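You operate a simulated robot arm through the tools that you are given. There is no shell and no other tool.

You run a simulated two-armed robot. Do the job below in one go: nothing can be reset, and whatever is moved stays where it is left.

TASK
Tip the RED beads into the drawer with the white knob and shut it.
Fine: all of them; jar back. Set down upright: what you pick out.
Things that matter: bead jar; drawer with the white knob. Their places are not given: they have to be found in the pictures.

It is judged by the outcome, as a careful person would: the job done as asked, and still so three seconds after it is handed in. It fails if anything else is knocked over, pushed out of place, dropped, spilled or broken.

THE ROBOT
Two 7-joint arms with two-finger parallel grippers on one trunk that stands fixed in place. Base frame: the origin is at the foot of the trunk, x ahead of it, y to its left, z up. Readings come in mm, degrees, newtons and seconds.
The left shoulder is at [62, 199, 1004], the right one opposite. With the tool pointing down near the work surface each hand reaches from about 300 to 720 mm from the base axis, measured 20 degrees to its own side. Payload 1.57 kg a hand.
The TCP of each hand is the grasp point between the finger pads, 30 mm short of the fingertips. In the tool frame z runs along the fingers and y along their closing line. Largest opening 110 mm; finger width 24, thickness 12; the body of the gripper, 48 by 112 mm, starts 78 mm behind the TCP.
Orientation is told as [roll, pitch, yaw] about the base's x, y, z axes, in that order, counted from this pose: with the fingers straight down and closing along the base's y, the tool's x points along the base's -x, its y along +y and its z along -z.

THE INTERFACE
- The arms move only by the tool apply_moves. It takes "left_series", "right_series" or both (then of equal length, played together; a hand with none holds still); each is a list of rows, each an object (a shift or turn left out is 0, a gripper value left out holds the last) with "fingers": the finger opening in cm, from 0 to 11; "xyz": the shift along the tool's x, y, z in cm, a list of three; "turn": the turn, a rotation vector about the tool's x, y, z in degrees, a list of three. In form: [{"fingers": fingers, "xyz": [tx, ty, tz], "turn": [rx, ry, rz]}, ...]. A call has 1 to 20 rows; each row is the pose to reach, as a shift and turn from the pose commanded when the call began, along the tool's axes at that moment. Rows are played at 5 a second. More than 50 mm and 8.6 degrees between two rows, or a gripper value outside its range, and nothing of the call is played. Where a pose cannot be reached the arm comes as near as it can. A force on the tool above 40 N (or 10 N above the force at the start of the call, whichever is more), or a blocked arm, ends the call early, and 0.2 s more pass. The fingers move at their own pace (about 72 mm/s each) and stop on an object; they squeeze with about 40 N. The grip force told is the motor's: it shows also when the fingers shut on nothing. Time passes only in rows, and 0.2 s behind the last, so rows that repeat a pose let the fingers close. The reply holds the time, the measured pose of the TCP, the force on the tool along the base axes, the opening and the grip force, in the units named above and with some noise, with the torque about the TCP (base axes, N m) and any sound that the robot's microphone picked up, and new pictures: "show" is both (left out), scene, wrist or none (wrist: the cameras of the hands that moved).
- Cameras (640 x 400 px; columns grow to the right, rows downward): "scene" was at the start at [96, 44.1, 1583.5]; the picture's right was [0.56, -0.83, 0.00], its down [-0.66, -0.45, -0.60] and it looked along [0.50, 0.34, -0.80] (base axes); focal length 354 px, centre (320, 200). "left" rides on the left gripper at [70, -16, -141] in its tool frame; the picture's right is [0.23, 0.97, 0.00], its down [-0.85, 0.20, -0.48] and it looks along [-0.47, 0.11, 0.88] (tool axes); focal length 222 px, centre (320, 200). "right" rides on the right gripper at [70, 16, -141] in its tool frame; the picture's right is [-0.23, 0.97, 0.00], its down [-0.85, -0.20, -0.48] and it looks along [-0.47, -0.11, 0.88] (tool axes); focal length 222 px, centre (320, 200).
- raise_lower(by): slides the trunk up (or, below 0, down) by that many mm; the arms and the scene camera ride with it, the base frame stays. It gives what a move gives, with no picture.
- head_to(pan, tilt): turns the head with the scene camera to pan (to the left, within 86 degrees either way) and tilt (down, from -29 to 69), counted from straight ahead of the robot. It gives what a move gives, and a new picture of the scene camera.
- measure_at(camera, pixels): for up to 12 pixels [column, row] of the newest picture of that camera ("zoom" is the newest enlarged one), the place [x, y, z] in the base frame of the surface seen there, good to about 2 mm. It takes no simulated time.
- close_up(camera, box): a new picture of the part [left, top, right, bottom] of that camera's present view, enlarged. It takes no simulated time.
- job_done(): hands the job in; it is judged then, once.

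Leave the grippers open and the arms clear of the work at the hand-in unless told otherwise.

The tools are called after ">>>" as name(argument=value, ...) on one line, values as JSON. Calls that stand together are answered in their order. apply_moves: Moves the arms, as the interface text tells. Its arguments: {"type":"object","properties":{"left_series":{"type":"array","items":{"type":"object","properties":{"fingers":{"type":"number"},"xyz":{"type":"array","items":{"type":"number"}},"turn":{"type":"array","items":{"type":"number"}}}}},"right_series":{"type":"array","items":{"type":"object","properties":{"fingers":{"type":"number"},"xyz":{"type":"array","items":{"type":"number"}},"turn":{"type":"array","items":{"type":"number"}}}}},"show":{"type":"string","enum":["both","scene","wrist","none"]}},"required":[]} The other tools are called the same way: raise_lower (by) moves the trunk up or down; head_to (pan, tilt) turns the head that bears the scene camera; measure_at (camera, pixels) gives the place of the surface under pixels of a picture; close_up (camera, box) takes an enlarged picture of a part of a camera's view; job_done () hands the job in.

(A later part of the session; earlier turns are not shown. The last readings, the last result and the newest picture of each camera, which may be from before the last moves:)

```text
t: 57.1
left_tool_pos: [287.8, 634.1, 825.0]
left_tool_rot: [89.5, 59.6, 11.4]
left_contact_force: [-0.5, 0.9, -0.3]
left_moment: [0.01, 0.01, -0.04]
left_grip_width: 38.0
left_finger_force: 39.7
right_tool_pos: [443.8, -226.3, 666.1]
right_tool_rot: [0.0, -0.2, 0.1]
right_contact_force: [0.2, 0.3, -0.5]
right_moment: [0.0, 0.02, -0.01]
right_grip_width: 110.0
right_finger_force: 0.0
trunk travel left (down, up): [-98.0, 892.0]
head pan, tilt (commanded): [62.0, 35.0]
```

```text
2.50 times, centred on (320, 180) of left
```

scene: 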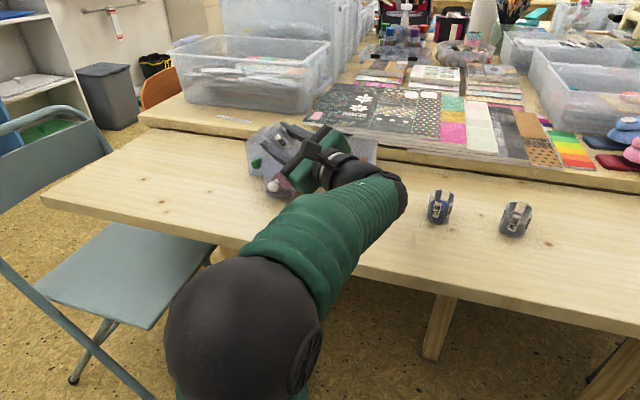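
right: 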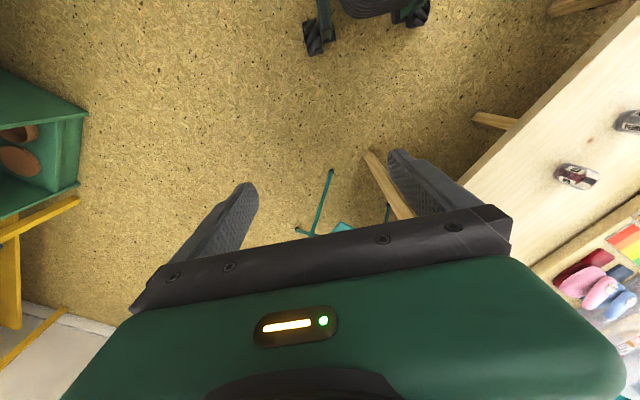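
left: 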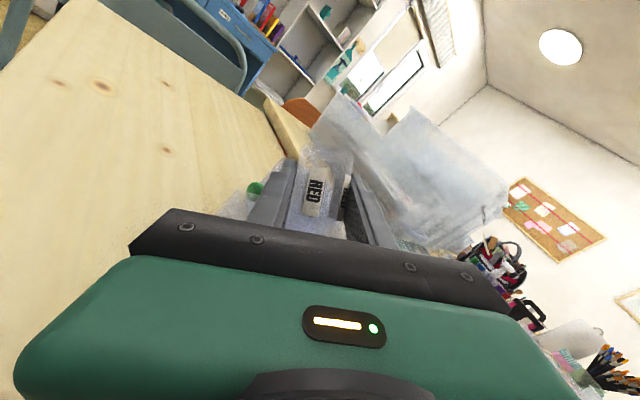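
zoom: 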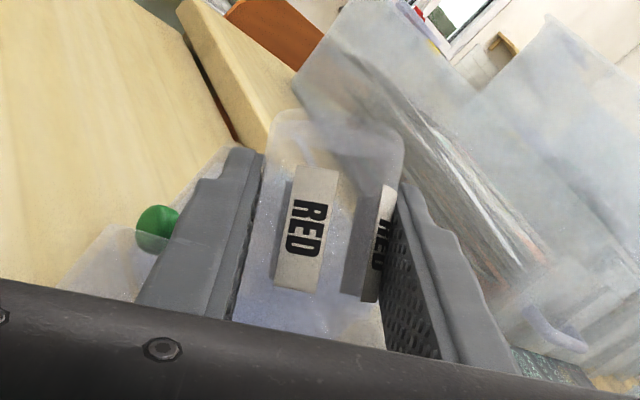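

The jar is clear and empty, the beads lie in the white drawer, and nothing is spilled outside. Now I'll raise 3 cm and roll the hand back to level.

>>> apply_moves(left_series=[{"xyz": [1.3, 0.75, 0], "turn": [0, 0, 0]}, {"xyz": [2.6, 1.5, 0], "turn": [0, 0, -6]}, {"xyz": [2.6, 1.5, 0], "turn": [0, 0, -14]}, {"xyz": [2.6, 1.5, 0], "turn": [0, 0, -22]}, {"xyz": [2.6, 1.5, 0], "turn": [0, 0, -30]}, {"xyz": [2.6, 1.5, 0], "turn": [0, 0, -38]}, {"xyz": [2.6, 1.5, 0], "turn": [0, 0, -46]}, {"xyz": [2.6, 1.5, 0], "turn": [0, 0, -54]}, {"xyz": [2.6, 1.5, 0], "turn": [0, 0, -62]}, {"xyz": [2.6, 1.5, 0], "turn": [0, 0, -70]}, {"xyz": [2.6, 1.5, 0], "turn": [0, 0, -78]}, {"xyz": [2.6, 1.5, 0], "turn": [0, 0, -86]}, {"xyz": [2.6, 1.5, 0], "turn": [0, 0, -94]}, {"xyz": [2.6, 1.5, 0], "turn": [0, 0, -102]}, {"xyz": [2.6, 1.5, 0], "turn": [0, 0, -110]}, {"xyz": [2.6, 1.5, 0], "turn": [0, 0, -118]}, {"xyz": [2.6, 1.5, 0], "turn": [0, 0, -126]}, {"xyz": [2.6, 1.5, 0], "turn": [0, 0, -134]}, {"xyz": [2.6, 1.5, 0], "turn": [0, 0, -142]}, {"xyz": [2.6, 1.5, 0], "turn": [0, 0, -150]}], show="both")

>>> close_up(camera="scene", box=[230, 100, 370, 210])

```text
t: 61.3
left_tool_pos: [288.6, 633.1, 855.3]
left_tool_rot: [-70.1, -89.5, 172.1]
left_contact_force: [0.5, -0.1, -0.3]
left_moment: [-0.01, 0.0, 0.04]
left_grip_width: 37.8
left_finger_force: 40.2
right_tool_pos: [444.2, -226.3, 665.6]
right_tool_rot: [0.0, -0.1, 0.1]
right_contact_force: [0.5, 0.9, 0.0]
right_moment: [0.04, 0.03, 0.01]
right_grip_width: 109.9
right_finger_force: 0.1
trunk travel left (down, up): [-98.0, 892.0]
head pan, tilt (commanded): [62.0, 35.0]
```

scene: 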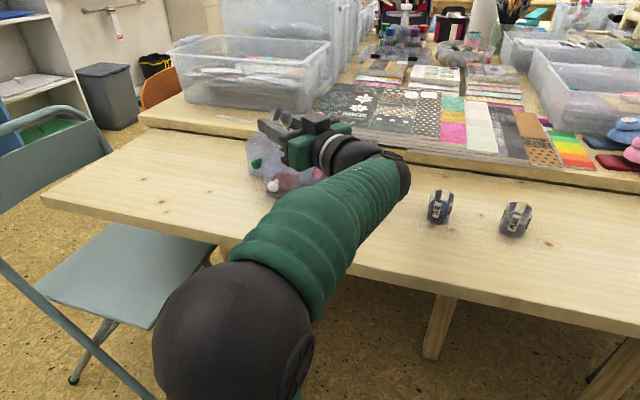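
left: 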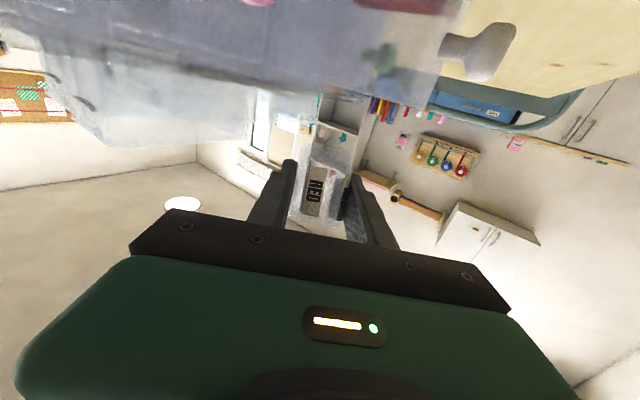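

```text
3.64 times, centred on (300, 155) of scene
```

zoom: 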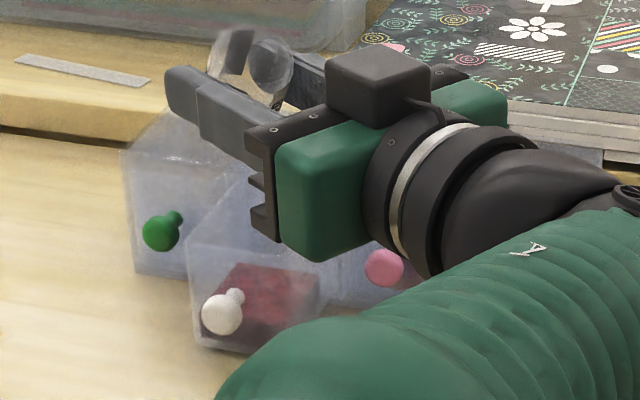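

The jar is empty and held, and the drawer holds the red beads. I'll bring the jar upright again by pitching 29.5 degrees back, then raise the trunk for the trip back.

>>> apply_moves(left_series=[{"xyz": [0, 0, 0], "turn": [0, 5, 0]}, {"xyz": [0, 0, 0], "turn": [0, 10, 0]}, {"xyz": [0, 0, 0], "turn": [0, 15, 0]}, {"xyz": [0, 0, 0], "turn": [0, 20, 0]}, {"xyz": [0, 0, 0], "turn": [0, 25, 0]}, {"xyz": [0, 0, 0], "turn": [0, 29.5, 0]}, {"xyz": [0, 0, 0], "turn": [0, 29.5, 0]}], show="none")

>>> raise_lower(by=115)

>>> head_to(pan=50, tilt=42)

```text
t: 62.9
left_tool_pos: [288.3, 633.7, 856.9]
left_tool_rot: [-0.8, -60.3, 102.5]
left_contact_force: [-0.2, -0.3, -1.5]
left_moment: [0.0, 0.0, 0.0]
left_grip_width: 37.9
left_finger_force: 40.0
right_tool_pos: [444.1, -227.5, 663.9]
right_tool_rot: [0.1, -0.2, 0.1]
right_contact_force: [0.4, 0.2, 0.4]
right_moment: [-0.04, 0.0, 0.01]
right_grip_width: 110.0
right_finger_force: 0.1
trunk travel left (down, up): [-98.0, 892.0]
head pan, tilt (commanded): [62.0, 35.0]
```

```text
t: 64.4
left_tool_pos: [287.6, 633.5, 972.7]
left_tool_rot: [-0.8, -60.4, 102.5]
left_contact_force: [-0.3, 0.4, -0.6]
left_moment: [0.02, -0.01, 0.0]
left_grip_width: 38.0
left_finger_force: 40.2
right_tool_pos: [444.4, -225.4, 779.8]
right_tool_rot: [0.0, -0.2, 0.1]
right_contact_force: [-0.1, 0.0, 0.3]
right_moment: [-0.03, 0.0, -0.03]
right_grip_width: 110.0
right_finger_force: 0.1
trunk travel left (down, up): [-213.0, 777.0]
head pan, tilt (commanded): [62.0, 35.0]
```

```text
t: 65.1
left_tool_pos: [289.4, 633.4, 971.6]
left_tool_rot: [-0.8, -60.2, 102.5]
left_contact_force: [0.6, 0.0, -0.9]
left_moment: [0.03, -0.01, 0.01]
left_grip_width: 37.9
left_finger_force: 39.9
right_tool_pos: [444.7, -225.3, 780.3]
right_tool_rot: [0.0, -0.1, 0.1]
right_contact_force: [-0.3, -0.1, 0.1]
right_moment: [-0.02, 0.01, 0.0]
right_grip_width: 110.1
right_finger_force: 0.1
trunk travel left (down, up): [-213.0, 777.0]
head pan, tilt (commanded): [50.0, 42.0]
```

scene: 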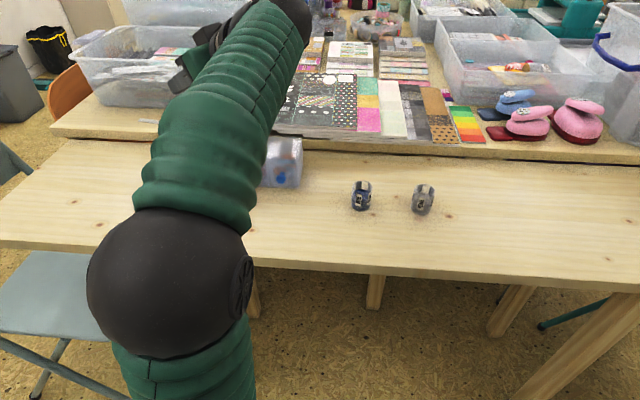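

The jar is upright at (288,633,972) and the trunk is up. I'll retrace toward the jar's place: first to (480,460,900), turning the heading to 45 degrees.

>>> apply_moves(left_series=[{"xyz": [1.391, -1.245, -1.228], "turn": [4.16, 0, 2.374]}, {"xyz": [2.782, -2.49, -2.457], "turn": [8.32, 0, 4.75]}, {"xyz": [4.173, -3.735, -3.685], "turn": [12.49, 0, 7.12]}, {"xyz": [5.563, -4.98, -4.913], "turn": [16.65, 0, 9.5]}, {"xyz": [6.954, -6.225, -6.142], "turn": [20.81, 0, 11.87]}, {"xyz": [8.345, -7.47, -7.37], "turn": [24.97, 0, 14.25]}, {"xyz": [9.736, -8.715, -8.598], "turn": [29.13, 0, 16.62]}, {"xyz": [11.127, -9.96, -9.827], "turn": [33.29, 0, 18.99]}, {"xyz": [12.518, -11.205, -11.055], "turn": [37.46, 0, 21.37]}, {"xyz": [13.908, -12.45, -12.283], "turn": [41.62, 0, 23.74]}, {"xyz": [15.299, -13.695, -13.512], "turn": [45.78, 0, 26.12]}, {"xyz": [16.69, -14.94, -14.74], "turn": [49.94, 0, 28.49]}, {"xyz": [16.69, -14.94, -14.74], "turn": [49.94, 0, 28.49]}], show="scene")

```text
t: 67.9
left_tool_pos: [477.0, 457.4, 901.1]
left_tool_rot: [-0.3, -60.7, 44.5]
left_contact_force: [-0.1, -0.6, -1.2]
left_moment: [0.03, -0.02, 0.0]
left_grip_width: 37.9
left_finger_force: 40.0
right_tool_pos: [443.8, -226.6, 780.7]
right_tool_rot: [0.0, -0.1, 0.0]
right_contact_force: [-0.5, -0.6, -0.3]
right_moment: [-0.02, -0.01, 0.01]
right_grip_width: 110.3
right_finger_force: 0.0
trunk travel left (down, up): [-213.0, 777.0]
head pan, tilt (commanded): [50.0, 42.0]
```

scene: 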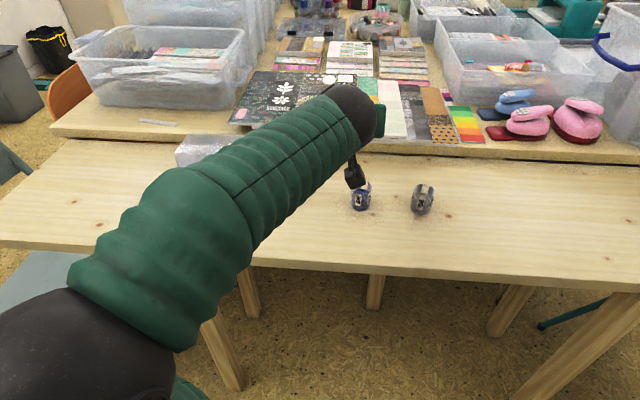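

I'm at (478,458,900). The second leg takes the jar to directly above its old place at (654,248,871), heading 10 degrees, passing high over the other jars.

>>> apply_moves(left_series=[{"xyz": [0.375, -2.736, -0.065], "turn": [3.02, 0, 1.71]}, {"xyz": [0.75, -5.472, -0.13], "turn": [6.04, 0, 3.42]}, {"xyz": [1.125, -8.208, -0.195], "turn": [9.06, 0, 5.13]}, {"xyz": [1.5, -10.944, -0.26], "turn": [12.08, 0, 6.84]}, {"xyz": [1.875, -13.68, -0.325], "turn": [15.1, 0, 8.55]}, {"xyz": [2.25, -16.416, -0.39], "turn": [18.12, 0, 10.26]}, {"xyz": [2.625, -19.152, -0.455], "turn": [21.14, 0, 11.97]}, {"xyz": [3.0, -21.888, -0.52], "turn": [24.16, 0, 13.68]}, {"xyz": [3.375, -24.624, -0.585], "turn": [27.18, 0, 15.39]}, {"xyz": [3.75, -27.36, -0.65], "turn": [30.2, 0, 17.1]}, {"xyz": [3.75, -27.36, -0.65], "turn": [30.2, 0, 17.1]}], show="both")

```text
t: 70.3
left_tool_pos: [651.7, 244.7, 872.0]
left_tool_rot: [-0.1, -60.8, 9.6]
left_contact_force: [-0.7, -0.7, -0.6]
left_moment: [-0.01, -0.02, 0.0]
left_grip_width: 37.8
left_finger_force: 40.4
right_tool_pos: [444.8, -226.3, 781.2]
right_tool_rot: [0.0, 0.0, 0.1]
right_contact_force: [0.1, -0.7, -1.1]
right_moment: [-0.03, -0.01, -0.03]
right_grip_width: 110.4
right_finger_force: 0.1
trunk travel left (down, up): [-213.0, 777.0]
head pan, tilt (commanded): [50.0, 42.0]
```

scene: 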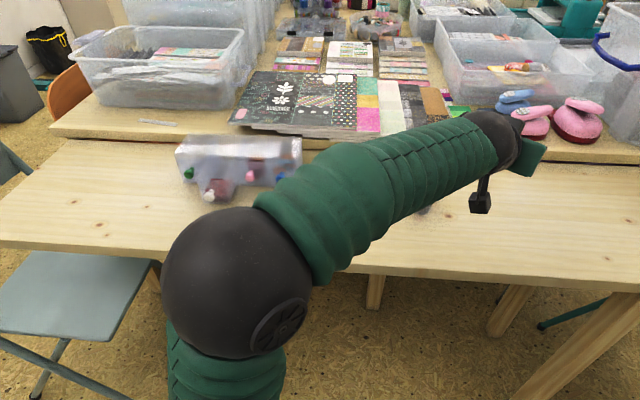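
left: 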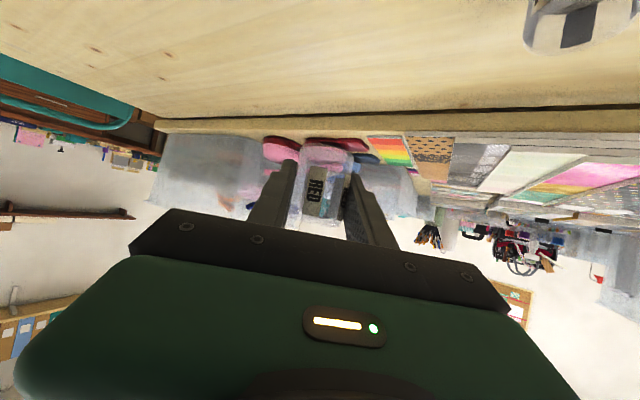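

I'm directly above the jar's old place, within about 3 mm. I'll lower the trunk 100 mm, leaving the jar base about 20 mm above the table, then correct the last millimetres.

>>> raise_lower(by=-100)

>>> apply_moves(left_series=[{"xyz": [0, 0, 0]}, {"xyz": [0, 0, 0]}], show="wrist")

```text
t: 71.6
left_tool_pos: [651.6, 244.7, 773.7]
left_tool_rot: [-0.1, -60.9, 9.7]
left_contact_force: [-0.1, 0.3, -0.8]
left_moment: [0.01, 0.0, -0.01]
left_grip_width: 37.7
left_finger_force: 39.3
right_tool_pos: [444.3, -227.1, 680.3]
right_tool_rot: [0.2, -0.1, 0.0]
right_contact_force: [-0.3, 0.2, 0.2]
right_moment: [-0.01, 0.0, -0.02]
right_grip_width: 109.9
right_finger_force: 0.1
trunk travel left (down, up): [-113.0, 877.0]
head pan, tilt (commanded): [50.0, 42.0]
```

```text
t: 72.2
left_tool_pos: [651.6, 244.5, 773.0]
left_tool_rot: [0.0, -60.8, 9.8]
left_contact_force: [-0.5, 0.4, -0.8]
left_moment: [0.05, 0.01, -0.01]
left_grip_width: 37.9
left_finger_force: 39.7
right_tool_pos: [444.8, -227.6, 680.0]
right_tool_rot: [0.1, -0.1, 0.2]
right_contact_force: [0.3, 0.2, -0.3]
right_moment: [0.01, 0.02, -0.05]
right_grip_width: 109.9
right_finger_force: 0.0
trunk travel left (down, up): [-113.0, 877.0]
head pan, tilt (commanded): [50.0, 42.0]
```

left: 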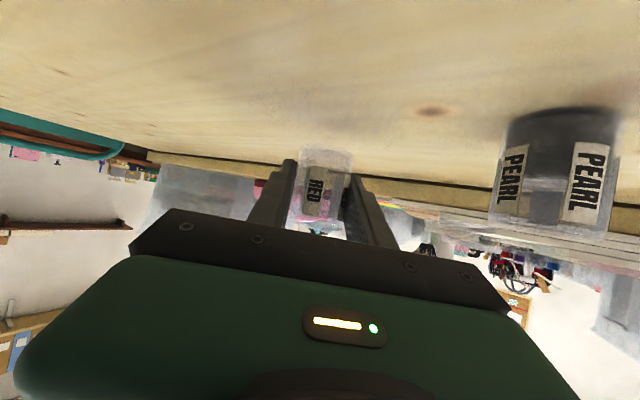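

I'll correct about 3 mm horizontally and 0.7 degrees in pitch, and lower gently toward z≈751 while watching the contact force.

>>> apply_moves(left_series=[{"xyz": [0.37, 0.25, 0.56], "turn": [-0.3, 0.75, -0.15]}, {"xyz": [0.9, 0.25, 0.855], "turn": [-0.3, 0.75, -0.15]}, {"xyz": [1.33, 0.25, 1.1], "turn": [-0.3, 0.75, -0.15]}, {"xyz": [1.6, 0.25, 1.25], "turn": [-0.3, 0.75, -0.15]}, {"xyz": [1.73, 0.25, 1.32], "turn": [-0.3, 0.75, -0.15]}, {"xyz": [1.73, 0.25, 1.32], "turn": [-0.3, 0.75, -0.15]}], show="wrist")

```text
t: 73.6
left_tool_pos: [654.6, 248.4, 751.0]
left_tool_rot: [-0.1, -60.1, 10.0]
left_contact_force: [0.1, 0.4, 1.3]
left_moment: [0.06, -0.06, -0.01]
left_grip_width: 37.8
left_finger_force: 39.8
right_tool_pos: [444.5, -225.8, 680.5]
right_tool_rot: [0.2, 0.0, 0.1]
right_contact_force: [0.4, 0.3, 0.2]
right_moment: [0.0, 0.0, 0.01]
right_grip_width: 109.9
right_finger_force: 0.0
trunk travel left (down, up): [-113.0, 877.0]
head pan, tilt (commanded): [50.0, 42.0]
```

left: 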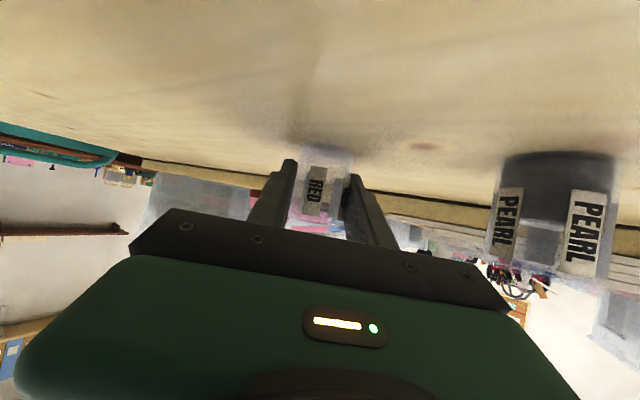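

The hand reads (654.6,248.4,751.0), matching the grip pose, and the force has turned slightly upward, so the base is at the table. I'll lower another 0.5 mm, then open the fingers slowly.

>>> apply_moves(left_series=[{"xyz": [0.043, 0, 0.025]}, {"xyz": [0.043, 0, 0.025]}, {"fingers": 4.0, "xyz": [0.043, 0, 0.025]}, {"fingers": 4.3, "xyz": [0.043, 0, 0.025]}, {"fingers": 5, "xyz": [0.043, 0, 0.025]}, {"fingers": 6, "xyz": [0.043, 0, 0.025]}, {"fingers": 7, "xyz": [0.043, 0, 0.025]}, {"fingers": 7, "xyz": [0.043, 0, 0.025]}], show="wrist")

>>> close_up(camera="left", box=[220, 120, 420, 260])

```text
t: 75.4
left_tool_pos: [655.2, 246.0, 751.9]
left_tool_rot: [-0.1, -60.0, 10.1]
left_contact_force: [0.0, -0.3, 0.7]
left_moment: [0.02, -0.04, -0.01]
left_grip_width: 70.0
left_finger_force: 0.1
right_tool_pos: [444.3, -226.9, 679.9]
right_tool_rot: [0.1, -0.2, 0.0]
right_contact_force: [-0.7, 0.0, 0.1]
right_moment: [0.04, 0.02, 0.0]
right_grip_width: 110.0
right_finger_force: 0.0
trunk travel left (down, up): [-113.0, 877.0]
head pan, tilt (commanded): [50.0, 42.0]
```

left: 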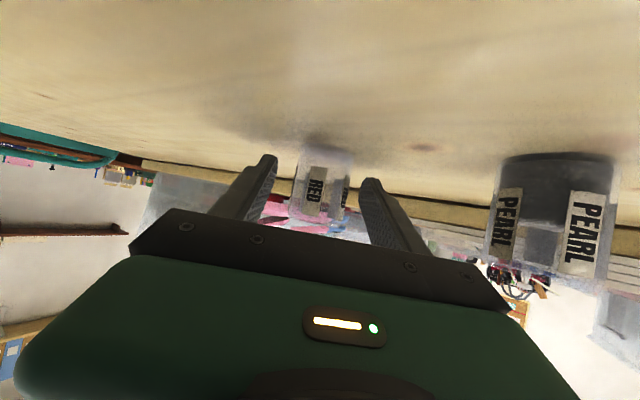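

```text
2.86 times, centred on (320, 190) of left
```

zoom: 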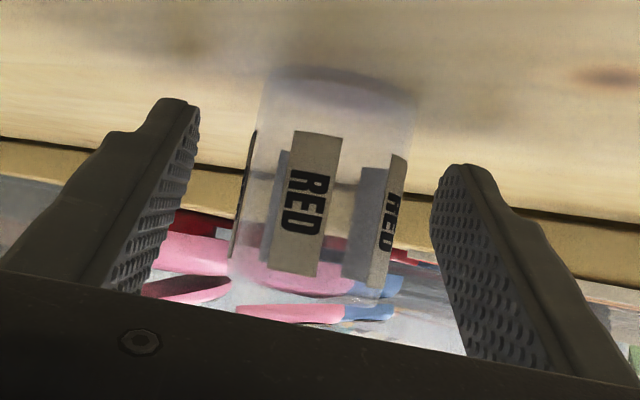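

The RED jar stands upright on the table in the same spot as before. I'll back out straight along the tool axis by 14 cm.

>>> apply_moves(left_series=[{"xyz": [0, 0, -1.0]}, {"xyz": [0, 0, -2.5]}, {"xyz": [0, 0, -4.5]}, {"xyz": [0, 0, -7]}, {"xyz": [0, 0, -9.5]}, {"xyz": [0, 0, -12]}, {"xyz": [0, 0, -14]}, {"xyz": [0, 0, -14]}], show="both")

>>> measure_at(camera="left", pixels=[[321, 135], [310, 135], [333, 135], [320, 120], [322, 150]])

```text
t: 77.2
left_tool_pos: [534.4, 225.0, 820.5]
left_tool_rot: [0.0, -60.0, 9.8]
left_contact_force: [-0.2, -0.4, 0.5]
left_moment: [0.01, -0.02, -0.01]
left_grip_width: 70.2
left_finger_force: 0.1
right_tool_pos: [445.8, -226.5, 680.5]
right_tool_rot: [0.1, -0.1, 0.1]
right_contact_force: [-0.2, 0.3, -0.5]
right_moment: [0.02, 0.0, 0.02]
right_grip_width: 110.0
right_finger_force: 0.1
trunk travel left (down, up): [-113.0, 877.0]
head pan, tilt (commanded): [50.0, 42.0]
```

scene: 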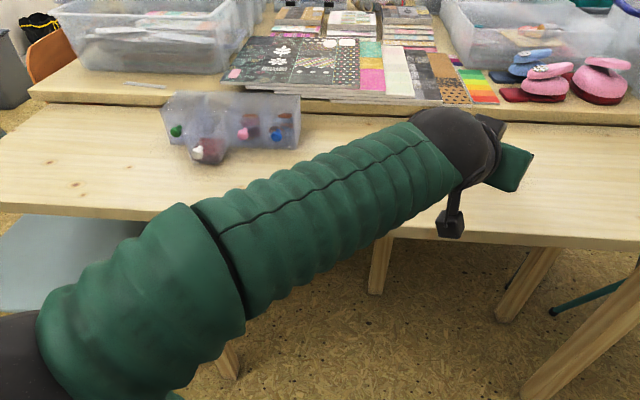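
left: 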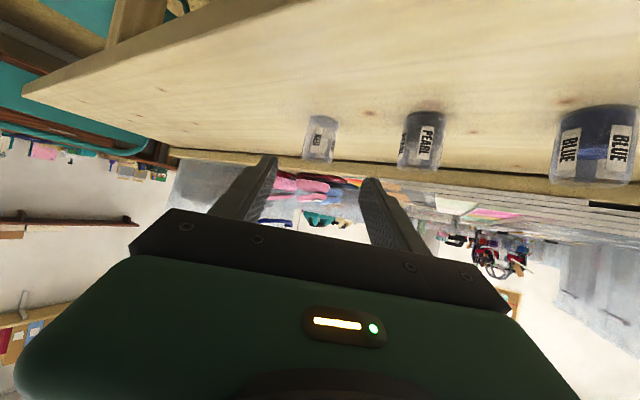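

```text
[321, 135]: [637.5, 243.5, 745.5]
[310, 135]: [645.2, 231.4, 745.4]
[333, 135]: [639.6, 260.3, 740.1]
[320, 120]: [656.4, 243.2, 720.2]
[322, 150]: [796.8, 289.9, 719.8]
```

The jar is back within about 1 mm of where it was. Next is shutting the drawer. I'll raise the trunk 337 mm in two steps so the hand can work pointing down again.

>>> raise_lower(by=187)

>>> raise_lower(by=150)

>>> head_to(pan=40, tilt=52)

```text
t: 79.3
left_tool_pos: [535.2, 226.7, 1007.8]
left_tool_rot: [-0.1, -60.0, 9.9]
left_contact_force: [-0.4, 0.1, -0.2]
left_moment: [0.01, 0.03, 0.0]
left_grip_width: 69.9
left_finger_force: 0.1
right_tool_pos: [444.0, -226.6, 867.2]
right_tool_rot: [0.1, -0.1, 0.2]
right_contact_force: [0.4, -0.5, 0.7]
right_moment: [0.03, 0.01, -0.02]
right_grip_width: 109.9
right_finger_force: 0.0
trunk travel left (down, up): [-300.0, 690.0]
head pan, tilt (commanded): [50.0, 42.0]
```

```text
t: 81.0
left_tool_pos: [534.9, 227.6, 1157.4]
left_tool_rot: [-0.1, -60.0, 9.9]
left_contact_force: [0.5, 0.0, 0.5]
left_moment: [0.0, 0.0, 0.05]
left_grip_width: 70.1
left_finger_force: 0.1
right_tool_pos: [445.0, -227.9, 1018.2]
right_tool_rot: [0.1, -0.2, 0.1]
right_contact_force: [0.3, 0.3, 0.4]
right_moment: [-0.02, -0.03, 0.03]
right_grip_width: 109.8
right_finger_force: 0.1
trunk travel left (down, up): [-450.0, 540.0]
head pan, tilt (commanded): [50.0, 42.0]
```

```text
t: 81.8
left_tool_pos: [534.6, 227.6, 1157.1]
left_tool_rot: [-0.1, -60.1, 9.9]
left_contact_force: [0.7, 0.3, 0.0]
left_moment: [-0.01, -0.01, -0.02]
left_grip_width: 70.6
left_finger_force: 0.1
right_tool_pos: [444.7, -225.5, 1018.2]
right_tool_rot: [0.0, -0.1, 0.1]
right_contact_force: [0.6, 0.1, 0.4]
right_moment: [-0.04, -0.02, 0.05]
right_grip_width: 109.7
right_finger_force: 0.1
trunk travel left (down, up): [-450.0, 540.0]
head pan, tilt (commanded): [40.0, 52.0]
```

scene: 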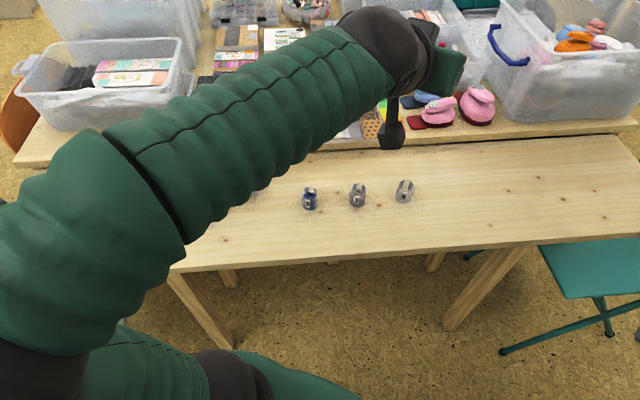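

All three jars stand upright in their row. I'll swing the left hand, still pitched forward, to (500,480,1110) with heading 45.

>>> apply_moves(left_series=[{"xyz": [0.36, 2.57, 0.32], "turn": [-3.05, 0, -1.76]}, {"xyz": [0.73, 5.14, 0.64], "turn": [-6.1, 0, -3.52]}, {"xyz": [1.09, 7.71, 0.96], "turn": [-9.15, 0, -5.28]}, {"xyz": [1.46, 10.28, 1.28], "turn": [-12.2, 0, -7.04]}, {"xyz": [1.82, 12.86, 1.6], "turn": [-15.25, 0, -8.8]}, {"xyz": [2.18, 15.43, 1.92], "turn": [-18.3, 0, -10.56]}, {"xyz": [2.55, 18.0, 2.24], "turn": [-21.35, 0, -12.32]}, {"xyz": [2.91, 20.57, 2.56], "turn": [-24.4, 0, -14.08]}, {"xyz": [3.28, 23.14, 2.88], "turn": [-27.45, 0, -15.84]}, {"xyz": [3.64, 25.71, 3.2], "turn": [-30.5, 0, -17.6]}, {"xyz": [3.64, 25.71, 3.2], "turn": [-30.5, 0, -17.6]}], show="scene")

```text
t: 84.2
left_tool_pos: [499.7, 481.3, 1109.3]
left_tool_rot: [0.0, -60.0, 45.3]
left_contact_force: [-0.9, 0.5, 0.8]
left_moment: [0.02, -0.02, 0.02]
left_grip_width: 69.8
left_finger_force: 0.0
right_tool_pos: [444.2, -225.4, 1017.8]
right_tool_rot: [0.0, -0.1, 0.1]
right_contact_force: [-0.3, 1.2, 0.0]
right_moment: [0.01, 0.02, 0.03]
right_grip_width: 110.1
right_finger_force: 0.1
trunk travel left (down, up): [-450.0, 540.0]
head pan, tilt (commanded): [40.0, 52.0]
```

scene: 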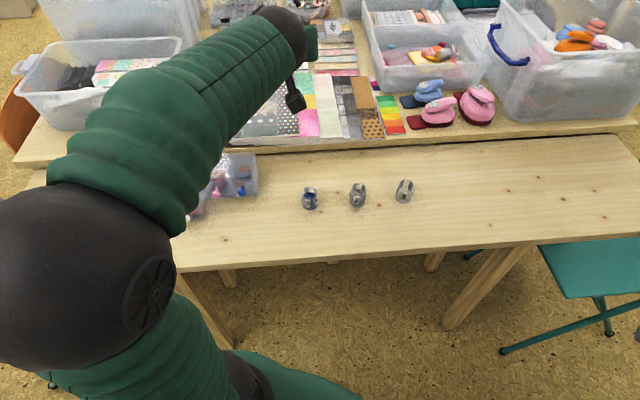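

I'm at (500,481,1109) with heading 45. I'll swing the hand back to pointing straight down about the wrist.

>>> apply_moves(left_series=[{"xyz": [2.61, 0, -0.17], "turn": [0, 7.5, 0]}, {"xyz": [5.18, 0, -0.68], "turn": [0, 15, 0]}, {"xyz": [7.65, 0, -1.52], "turn": [0, 22.5, 0]}, {"xyz": [10.0, 0, -2.68], "turn": [0, 30, 0]}, {"xyz": [12.18, 0, -4.13], "turn": [0, 37.5, 0]}, {"xyz": [14.14, 0, -5.85], "turn": [0, 45, 0]}, {"xyz": [15.87, 0, -7.83], "turn": [0, 52.5, 0]}, {"xyz": [17.32, 0, -10.0], "turn": [0, 60, 0]}, {"xyz": [17.32, 0, -10.0], "turn": [0, 60, 0]}], show="both")

```text
t: 86.2
left_tool_pos: [377.2, 360.1, 1008.3]
left_tool_rot: [0.1, 0.1, 45.2]
left_contact_force: [1.0, 0.4, -0.9]
left_moment: [-0.01, 0.0, -0.04]
left_grip_width: 70.1
left_finger_force: 0.1
right_tool_pos: [444.4, -226.1, 1017.3]
right_tool_rot: [0.0, -0.1, 0.2]
right_contact_force: [-0.2, 0.5, 0.2]
right_moment: [0.01, 0.02, 0.0]
right_grip_width: 109.8
right_finger_force: 0.1
trunk travel left (down, up): [-450.0, 540.0]
head pan, tilt (commanded): [40.0, 52.0]
```

scene: 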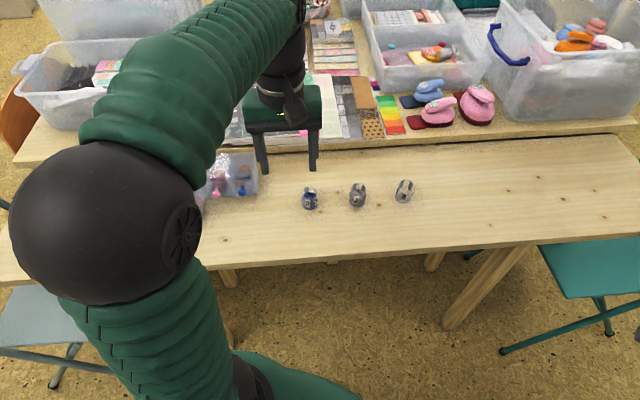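
left: 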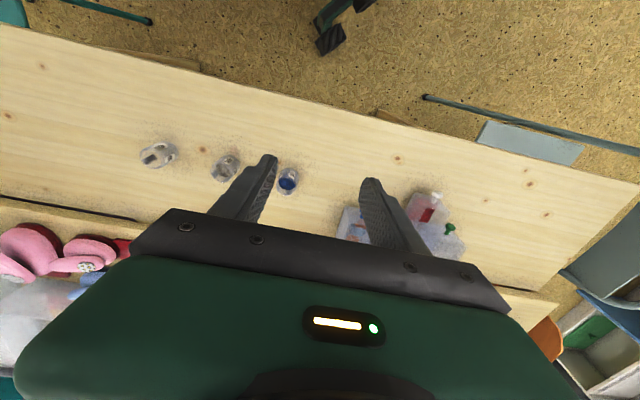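

The hand points down at yaw 45. In the left picture the white knob with the bead-filled drawer shows at (435,205). I'll move above the white knob at (243,586) with the fingers 5 cm open.

>>> apply_moves(left_series=[{"fingers": 5, "xyz": [-0.6, 2.31, 0.8]}, {"xyz": [-1.2, 4.62, 1.8]}, {"xyz": [-1.8, 6.94, 2.9]}, {"xyz": [-2.4, 9.25, 4.0]}, {"xyz": [-3.0, 11.56, 5.2]}, {"xyz": [-3.6, 13.87, 6.5]}, {"xyz": [-4.2, 16.18, 7.9]}, {"xyz": [-4.8, 18.49, 9.4]}, {"xyz": [-5.4, 20.81, 10.9]}, {"xyz": [-6.0, 23.12, 12.4]}, {"xyz": [-6.6, 25.43, 13.8]}, {"xyz": [-6.6, 25.43, 13.8]}], show="both")

>>> close_up(camera="left", box=[220, 100, 420, 240])

```text
t: 88.8
left_tool_pos: [243.1, 586.7, 871.9]
left_tool_rot: [-0.1, 0.0, 45.1]
left_contact_force: [0.9, -0.6, 0.6]
left_moment: [-0.03, -0.02, 0.0]
left_grip_width: 50.3
left_finger_force: 0.1
right_tool_pos: [444.9, -225.1, 1017.7]
right_tool_rot: [0.0, -0.1, 0.1]
right_contact_force: [0.2, -0.5, 0.4]
right_moment: [-0.02, -0.03, 0.0]
right_grip_width: 110.0
right_finger_force: 0.2
trunk travel left (down, up): [-450.0, 540.0]
head pan, tilt (commanded): [40.0, 52.0]
```

scene: 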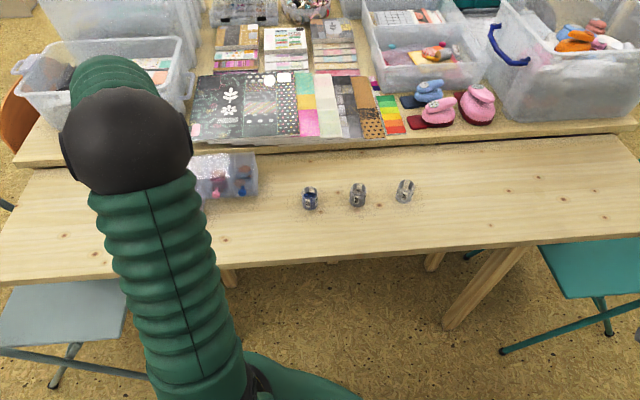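
left: 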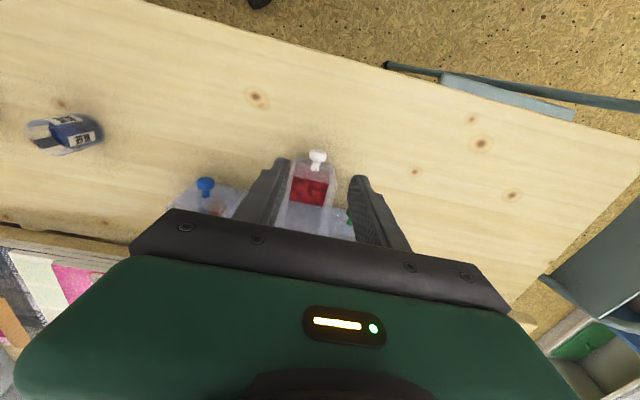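

```text
2.86 times, centred on (320, 170) of left
```

zoom: 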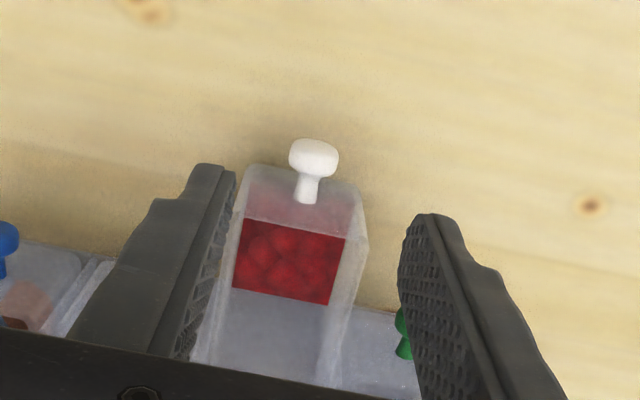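

The red beads lie inside the white drawer, and the knob is between the fingers. I'll measure the knob before going down.

>>> measure_at(camera="zoom", pixels=[[313, 153], [292, 156], [336, 158], [306, 195], [290, 260], [345, 230], [245, 215], [280, 330]])

```text
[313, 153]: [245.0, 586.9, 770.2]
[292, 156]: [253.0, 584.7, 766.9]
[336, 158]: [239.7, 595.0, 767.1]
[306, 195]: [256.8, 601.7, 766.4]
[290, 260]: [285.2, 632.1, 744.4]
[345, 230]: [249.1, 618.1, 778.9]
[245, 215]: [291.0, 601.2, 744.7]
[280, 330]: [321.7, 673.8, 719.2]
```

The knob's centre is at u≈243, right under the hand. I'll go down to z≈773 and grip the knob as before.

>>> apply_moves(left_series=[{"fingers": 5, "xyz": [0, 0, 3]}, {"xyz": [0, 0, 6]}, {"xyz": [0, 0, 8]}, {"xyz": [0, 0, 9.3]}, {"xyz": [0, 0, 9.9]}, {"xyz": [0, 0, 9.9]}, {"fingers": 0, "xyz": [0, 0, 9.9]}, {"xyz": [0, 0, 9.9]}, {"xyz": [0, 0, 9.9]}], show="wrist")

```text
t: 90.8
left_tool_pos: [245.8, 585.9, 772.4]
left_tool_rot: [-0.1, 0.1, 45.1]
left_contact_force: [-1.7, 0.8, -0.1]
left_moment: [0.03, 0.04, 0.01]
left_grip_width: 18.8
left_finger_force: 32.9
right_tool_pos: [445.8, -225.8, 1017.3]
right_tool_rot: [0.0, 0.0, 0.1]
right_contact_force: [0.0, 0.1, 0.1]
right_moment: [0.0, 0.0, 0.02]
right_grip_width: 109.9
right_finger_force: 0.1
trunk travel left (down, up): [-450.0, 540.0]
head pan, tilt (commanded): [40.0, 52.0]
```

left: 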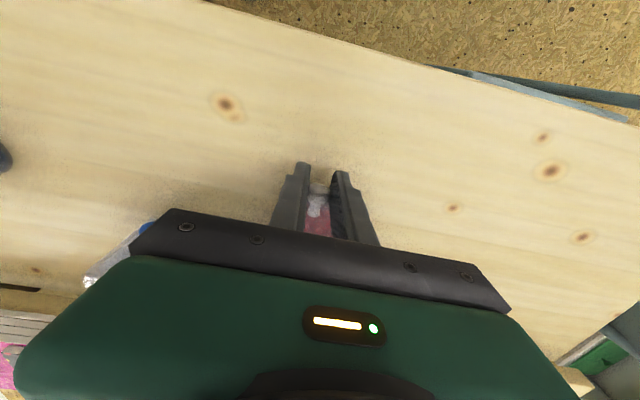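

The knob is gripped at 18.8 mm. I'll push the drawer inward 6 cm in slow steps.

>>> apply_moves(left_series=[{"xyz": [-0.5, 0, 0]}, {"xyz": [-1.0, 0, 0]}, {"xyz": [-1.6, 0, 0]}, {"xyz": [-2.2, 0, 0]}, {"xyz": [-2.8, 0, 0]}, {"xyz": [-3.4, 0, 0]}, {"xyz": [-4.0, 0, 0]}, {"xyz": [-4.6, 0, 0]}, {"xyz": [-5.2, 0, 0]}, {"xyz": [-5.7, 0, 0]}, {"xyz": [-6.0, 0, 0]}, {"xyz": [-6.0, 0, 0]}], show="both")

```text
t: 93.4
left_tool_pos: [286.6, 627.1, 771.7]
left_tool_rot: [0.0, 0.0, 45.0]
left_contact_force: [0.4, -0.6, 7.9]
left_moment: [0.0, -0.02, -0.01]
left_grip_width: 18.9
left_finger_force: 33.3
right_tool_pos: [444.4, -227.1, 1017.5]
right_tool_rot: [0.1, -0.1, 0.1]
right_contact_force: [-0.7, 0.2, -0.4]
right_moment: [0.0, 0.0, -0.03]
right_grip_width: 109.8
right_finger_force: 0.1
trunk travel left (down, up): [-450.0, 540.0]
head pan, tilt (commanded): [40.0, 52.0]
```

scene: 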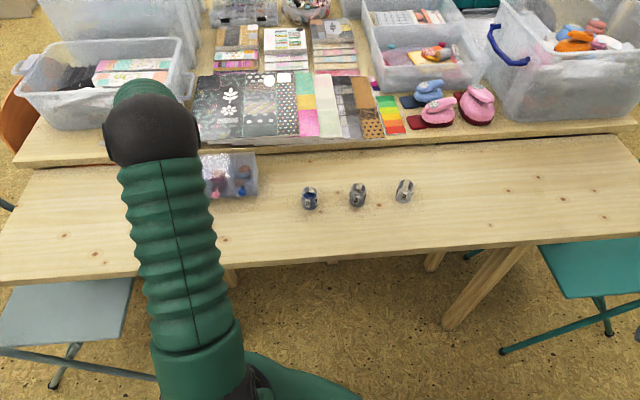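
left: 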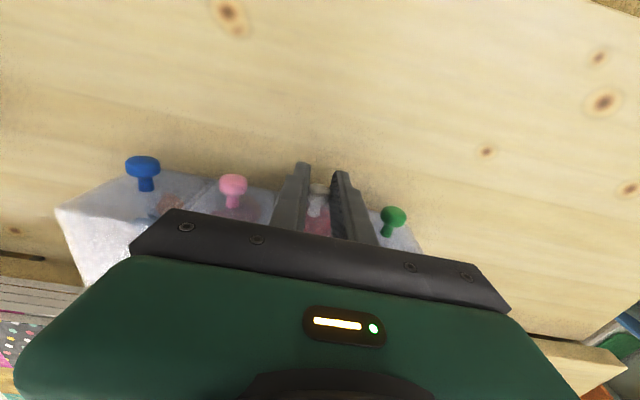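

The drawer is at s≈646, about 9 mm short of closed, with a slight 8 N vertical load. I'll ease up 1 mm and push the rest in small steps.

>>> apply_moves(left_series=[{"xyz": [-0.15, 0, -0.1]}, {"xyz": [-0.35, 0, -0.1]}, {"xyz": [-0.55, 0, -0.1]}, {"xyz": [-0.7, 0, -0.1]}, {"xyz": [-0.82, 0, -0.1]}, {"xyz": [-0.92, 0, -0.1]}, {"xyz": [-0.92, 0, -0.1]}], show="wrist")

>>> close_up(camera="left", box=[80, 130, 440, 290])

```text
t: 95.0
left_tool_pos: [292.8, 635.0, 772.3]
left_tool_rot: [-0.1, 0.1, 45.0]
left_contact_force: [-4.1, -1.4, -0.5]
left_moment: [-0.13, 0.12, -0.03]
left_grip_width: 18.5
left_finger_force: 33.1
right_tool_pos: [444.5, -225.1, 1018.3]
right_tool_rot: [0.0, 0.0, 0.2]
right_contact_force: [0.3, 0.8, 0.1]
right_moment: [0.0, -0.03, -0.03]
right_grip_width: 109.9
right_finger_force: 0.1
trunk travel left (down, up): [-450.0, 540.0]
head pan, tilt (commanded): [40.0, 52.0]
```

left: 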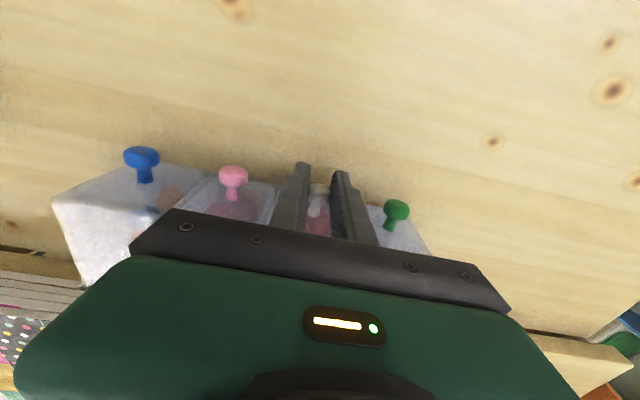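

```text
1.78 times, centred on (260, 210) of left
```

zoom: 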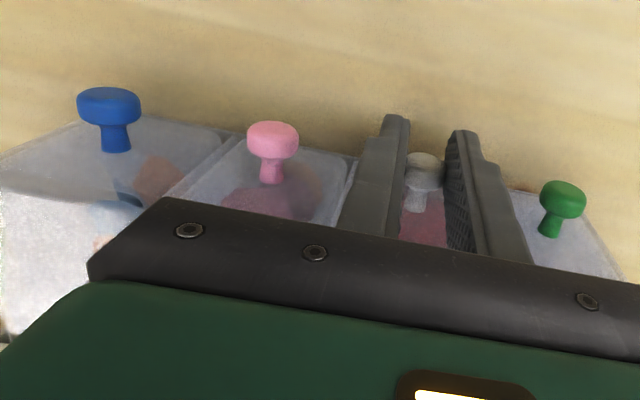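

I'm at s≈656, close to the first closed position, with about 4 N of resistance. My grip may sit about 2 mm further in on the knob than the first time, so I'll press on in half-millimetre steps up to 2 mm and watch the force.

>>> apply_moves(left_series=[{"xyz": [-0.05, 0, 0]}, {"xyz": [-0.1, 0, 0]}, {"xyz": [-0.1, 0, 0]}], show="none")

>>> apply_moves(left_series=[{"xyz": [-0.05, 0, 0]}, {"xyz": [-0.1, 0, 0]}, {"xyz": [-0.1, 0, 0]}], show="none")

```text
t: 95.8
left_tool_pos: [293.7, 634.9, 771.3]
left_tool_rot: [-0.1, 0.2, 45.1]
left_contact_force: [-3.3, -0.1, 0.2]
left_moment: [-0.2, 0.19, 0.0]
left_grip_width: 18.3
left_finger_force: 33.2
right_tool_pos: [443.4, -225.5, 1018.1]
right_tool_rot: [-0.1, -0.2, 0.1]
right_contact_force: [0.4, 0.9, 0.6]
right_moment: [0.01, 0.03, -0.02]
right_grip_width: 109.7
right_finger_force: 0.2
trunk travel left (down, up): [-450.0, 540.0]
head pan, tilt (commanded): [40.0, 52.0]
```

```text
t: 96.6
left_tool_pos: [294.5, 636.4, 772.0]
left_tool_rot: [-0.1, 0.1, 45.1]
left_contact_force: [-2.2, -1.2, -0.2]
left_moment: [-0.12, 0.11, -0.01]
left_grip_width: 18.6
left_finger_force: 33.1
right_tool_pos: [444.2, -226.0, 1018.1]
right_tool_rot: [-0.1, -0.2, 0.0]
right_contact_force: [0.5, -0.2, -0.8]
right_moment: [0.02, 0.0, 0.04]
right_grip_width: 110.1
right_finger_force: 0.0
trunk travel left (down, up): [-450.0, 540.0]
head pan, tilt (commanded): [40.0, 52.0]
```

The force stays at only 2–4 N. I'll open the fingers, lift, and compare the white knob with its neighbours.

>>> apply_moves(left_series=[{"fingers": 5, "xyz": [0, 0, 0]}, {"xyz": [0, 0, 0]}, {"xyz": [0, 0, -1]}, {"xyz": [0, 0, -3.5]}, {"xyz": [0, 0, -6.5]}, {"fingers": 8, "xyz": [0, 0, -10]}, {"xyz": [0, 0, -14]}, {"xyz": [0, 0, -14]}], show="both")

>>> close_up(camera="left", box=[180, 90, 440, 240])

```text
t: 98.4
left_tool_pos: [294.1, 636.4, 912.9]
left_tool_rot: [0.0, 0.1, 45.0]
left_contact_force: [0.1, 0.4, 0.3]
left_moment: [-0.01, 0.0, -0.01]
left_grip_width: 80.3
left_finger_force: 0.0
right_tool_pos: [444.5, -225.4, 1017.2]
right_tool_rot: [0.0, -0.1, 0.1]
right_contact_force: [-0.2, -0.3, 0.9]
right_moment: [0.02, 0.02, -0.01]
right_grip_width: 110.2
right_finger_force: 0.1
trunk travel left (down, up): [-450.0, 540.0]
head pan, tilt (commanded): [40.0, 52.0]
```

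scene: 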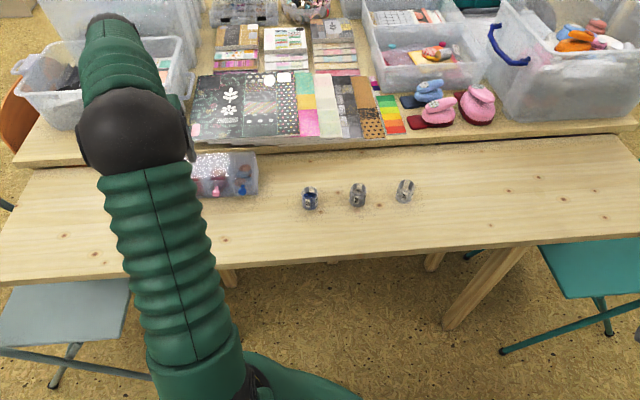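
left: 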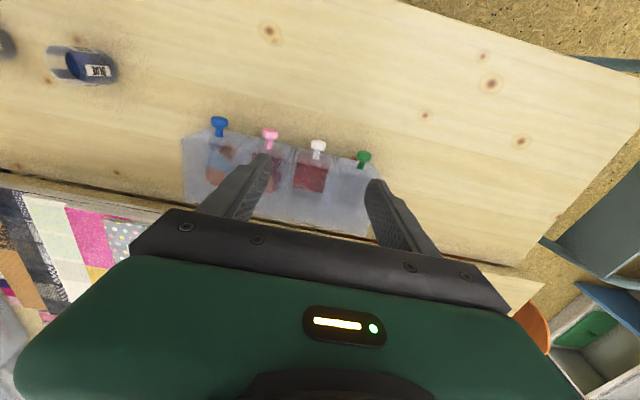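

```text
2.46 times, centred on (310, 165) of left
```

zoom: 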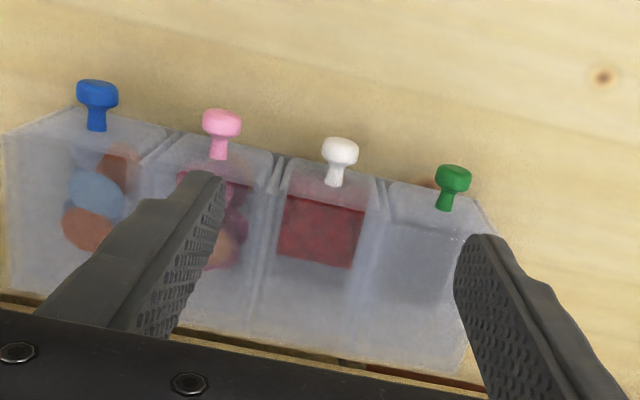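

The white knob lines up with the others in the picture. I'll measure all four knobs to confirm it is fully shut and the cabinet has not shifted.

>>> measure_at(camera="zoom", pixels=[[97, 88], [221, 118], [340, 147], [453, 175], [96, 118], [219, 148], [335, 175], [446, 200]])

>>> close_up(camera="left", box=[270, 120, 390, 200])

```text
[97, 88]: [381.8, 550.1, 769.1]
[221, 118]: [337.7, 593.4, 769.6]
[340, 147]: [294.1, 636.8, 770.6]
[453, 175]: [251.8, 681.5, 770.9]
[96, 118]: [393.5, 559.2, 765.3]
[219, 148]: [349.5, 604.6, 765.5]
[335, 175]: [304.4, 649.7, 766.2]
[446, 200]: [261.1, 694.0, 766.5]
```

```text
5.00 times, centred on (330, 160) of left
```

zoom: 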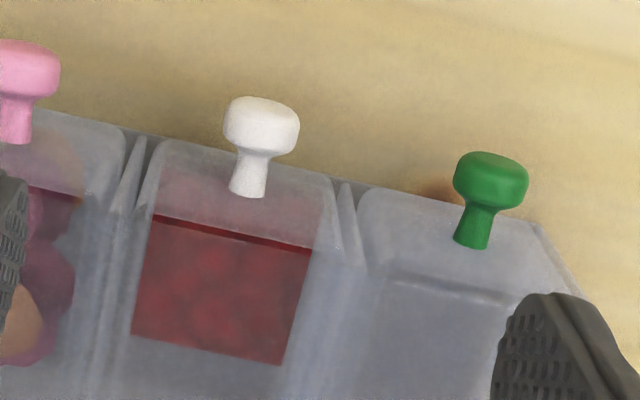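

All four knobs are in line within about 1 mm (white s≈658.2, pink 658.4, green 659.9), so the drawer is shut and the cabinet hasn't moved. I'll lift the left hand away up and back toward the robot, with both grippers open.

>>> apply_moves(left_series=[{"fingers": 8, "xyz": [0, 0, -3]}, {"xyz": [0.5, 0, -6]}, {"fingers": 11, "xyz": [2, 0, -9]}, {"xyz": [4, 0, -12]}, {"xyz": [6, 0, -14]}, {"xyz": [8.5, 0, -15]}, {"xyz": [11, 0, -15]}, {"xyz": [13, 0, -15]}, {"xyz": [13, 0, -15]}], show="both")

>>> head_to(pan=36, tilt=50)

```text
t: 100.4
left_tool_pos: [202.9, 544.2, 1063.2]
left_tool_rot: [0.1, 0.1, 45.1]
left_contact_force: [-0.1, 0.0, -0.9]
left_moment: [0.0, 0.0, 0.0]
left_grip_width: 109.9
left_finger_force: 0.2
right_tool_pos: [444.9, -226.1, 1017.4]
right_tool_rot: [0.0, 0.1, 0.1]
right_contact_force: [0.9, -0.1, -0.5]
right_moment: [-0.03, 0.01, -0.02]
right_grip_width: 110.0
right_finger_force: 0.1
trunk travel left (down, up): [-450.0, 540.0]
head pan, tilt (commanded): [40.0, 52.0]
```

scene: 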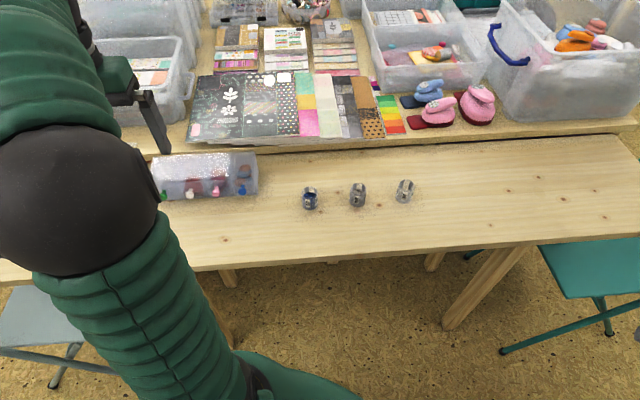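
left: 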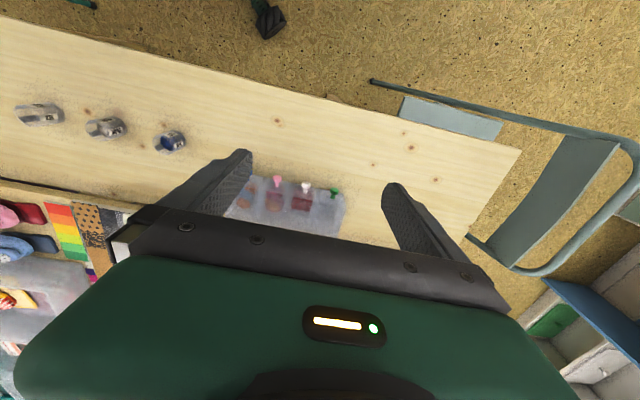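

```text
t: 101.0
left_tool_pos: [202.5, 543.9, 1064.1]
left_tool_rot: [-0.1, 0.0, 45.1]
left_contact_force: [-0.1, 0.7, -0.9]
left_moment: [0.02, 0.01, 0.01]
left_grip_width: 110.1
left_finger_force: 0.1
right_tool_pos: [445.2, -226.2, 1017.3]
right_tool_rot: [0.0, 0.0, 0.1]
right_contact_force: [0.5, 0.1, -0.6]
right_moment: [-0.04, 0.0, 0.03]
right_grip_width: 110.2
right_finger_force: 0.1
trunk travel left (down, up): [-450.0, 540.0]
head pan, tilt (commanded): [36.0, 50.0]
```

scene: 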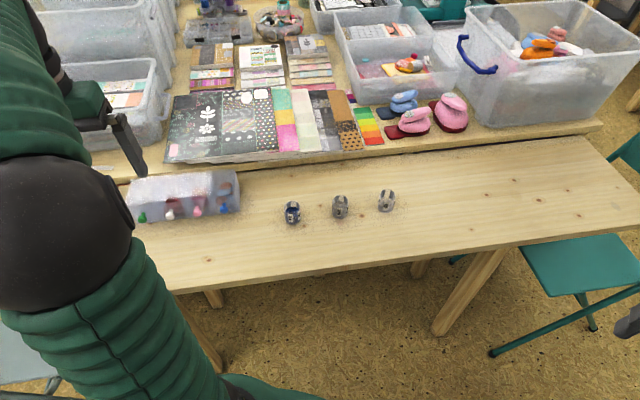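

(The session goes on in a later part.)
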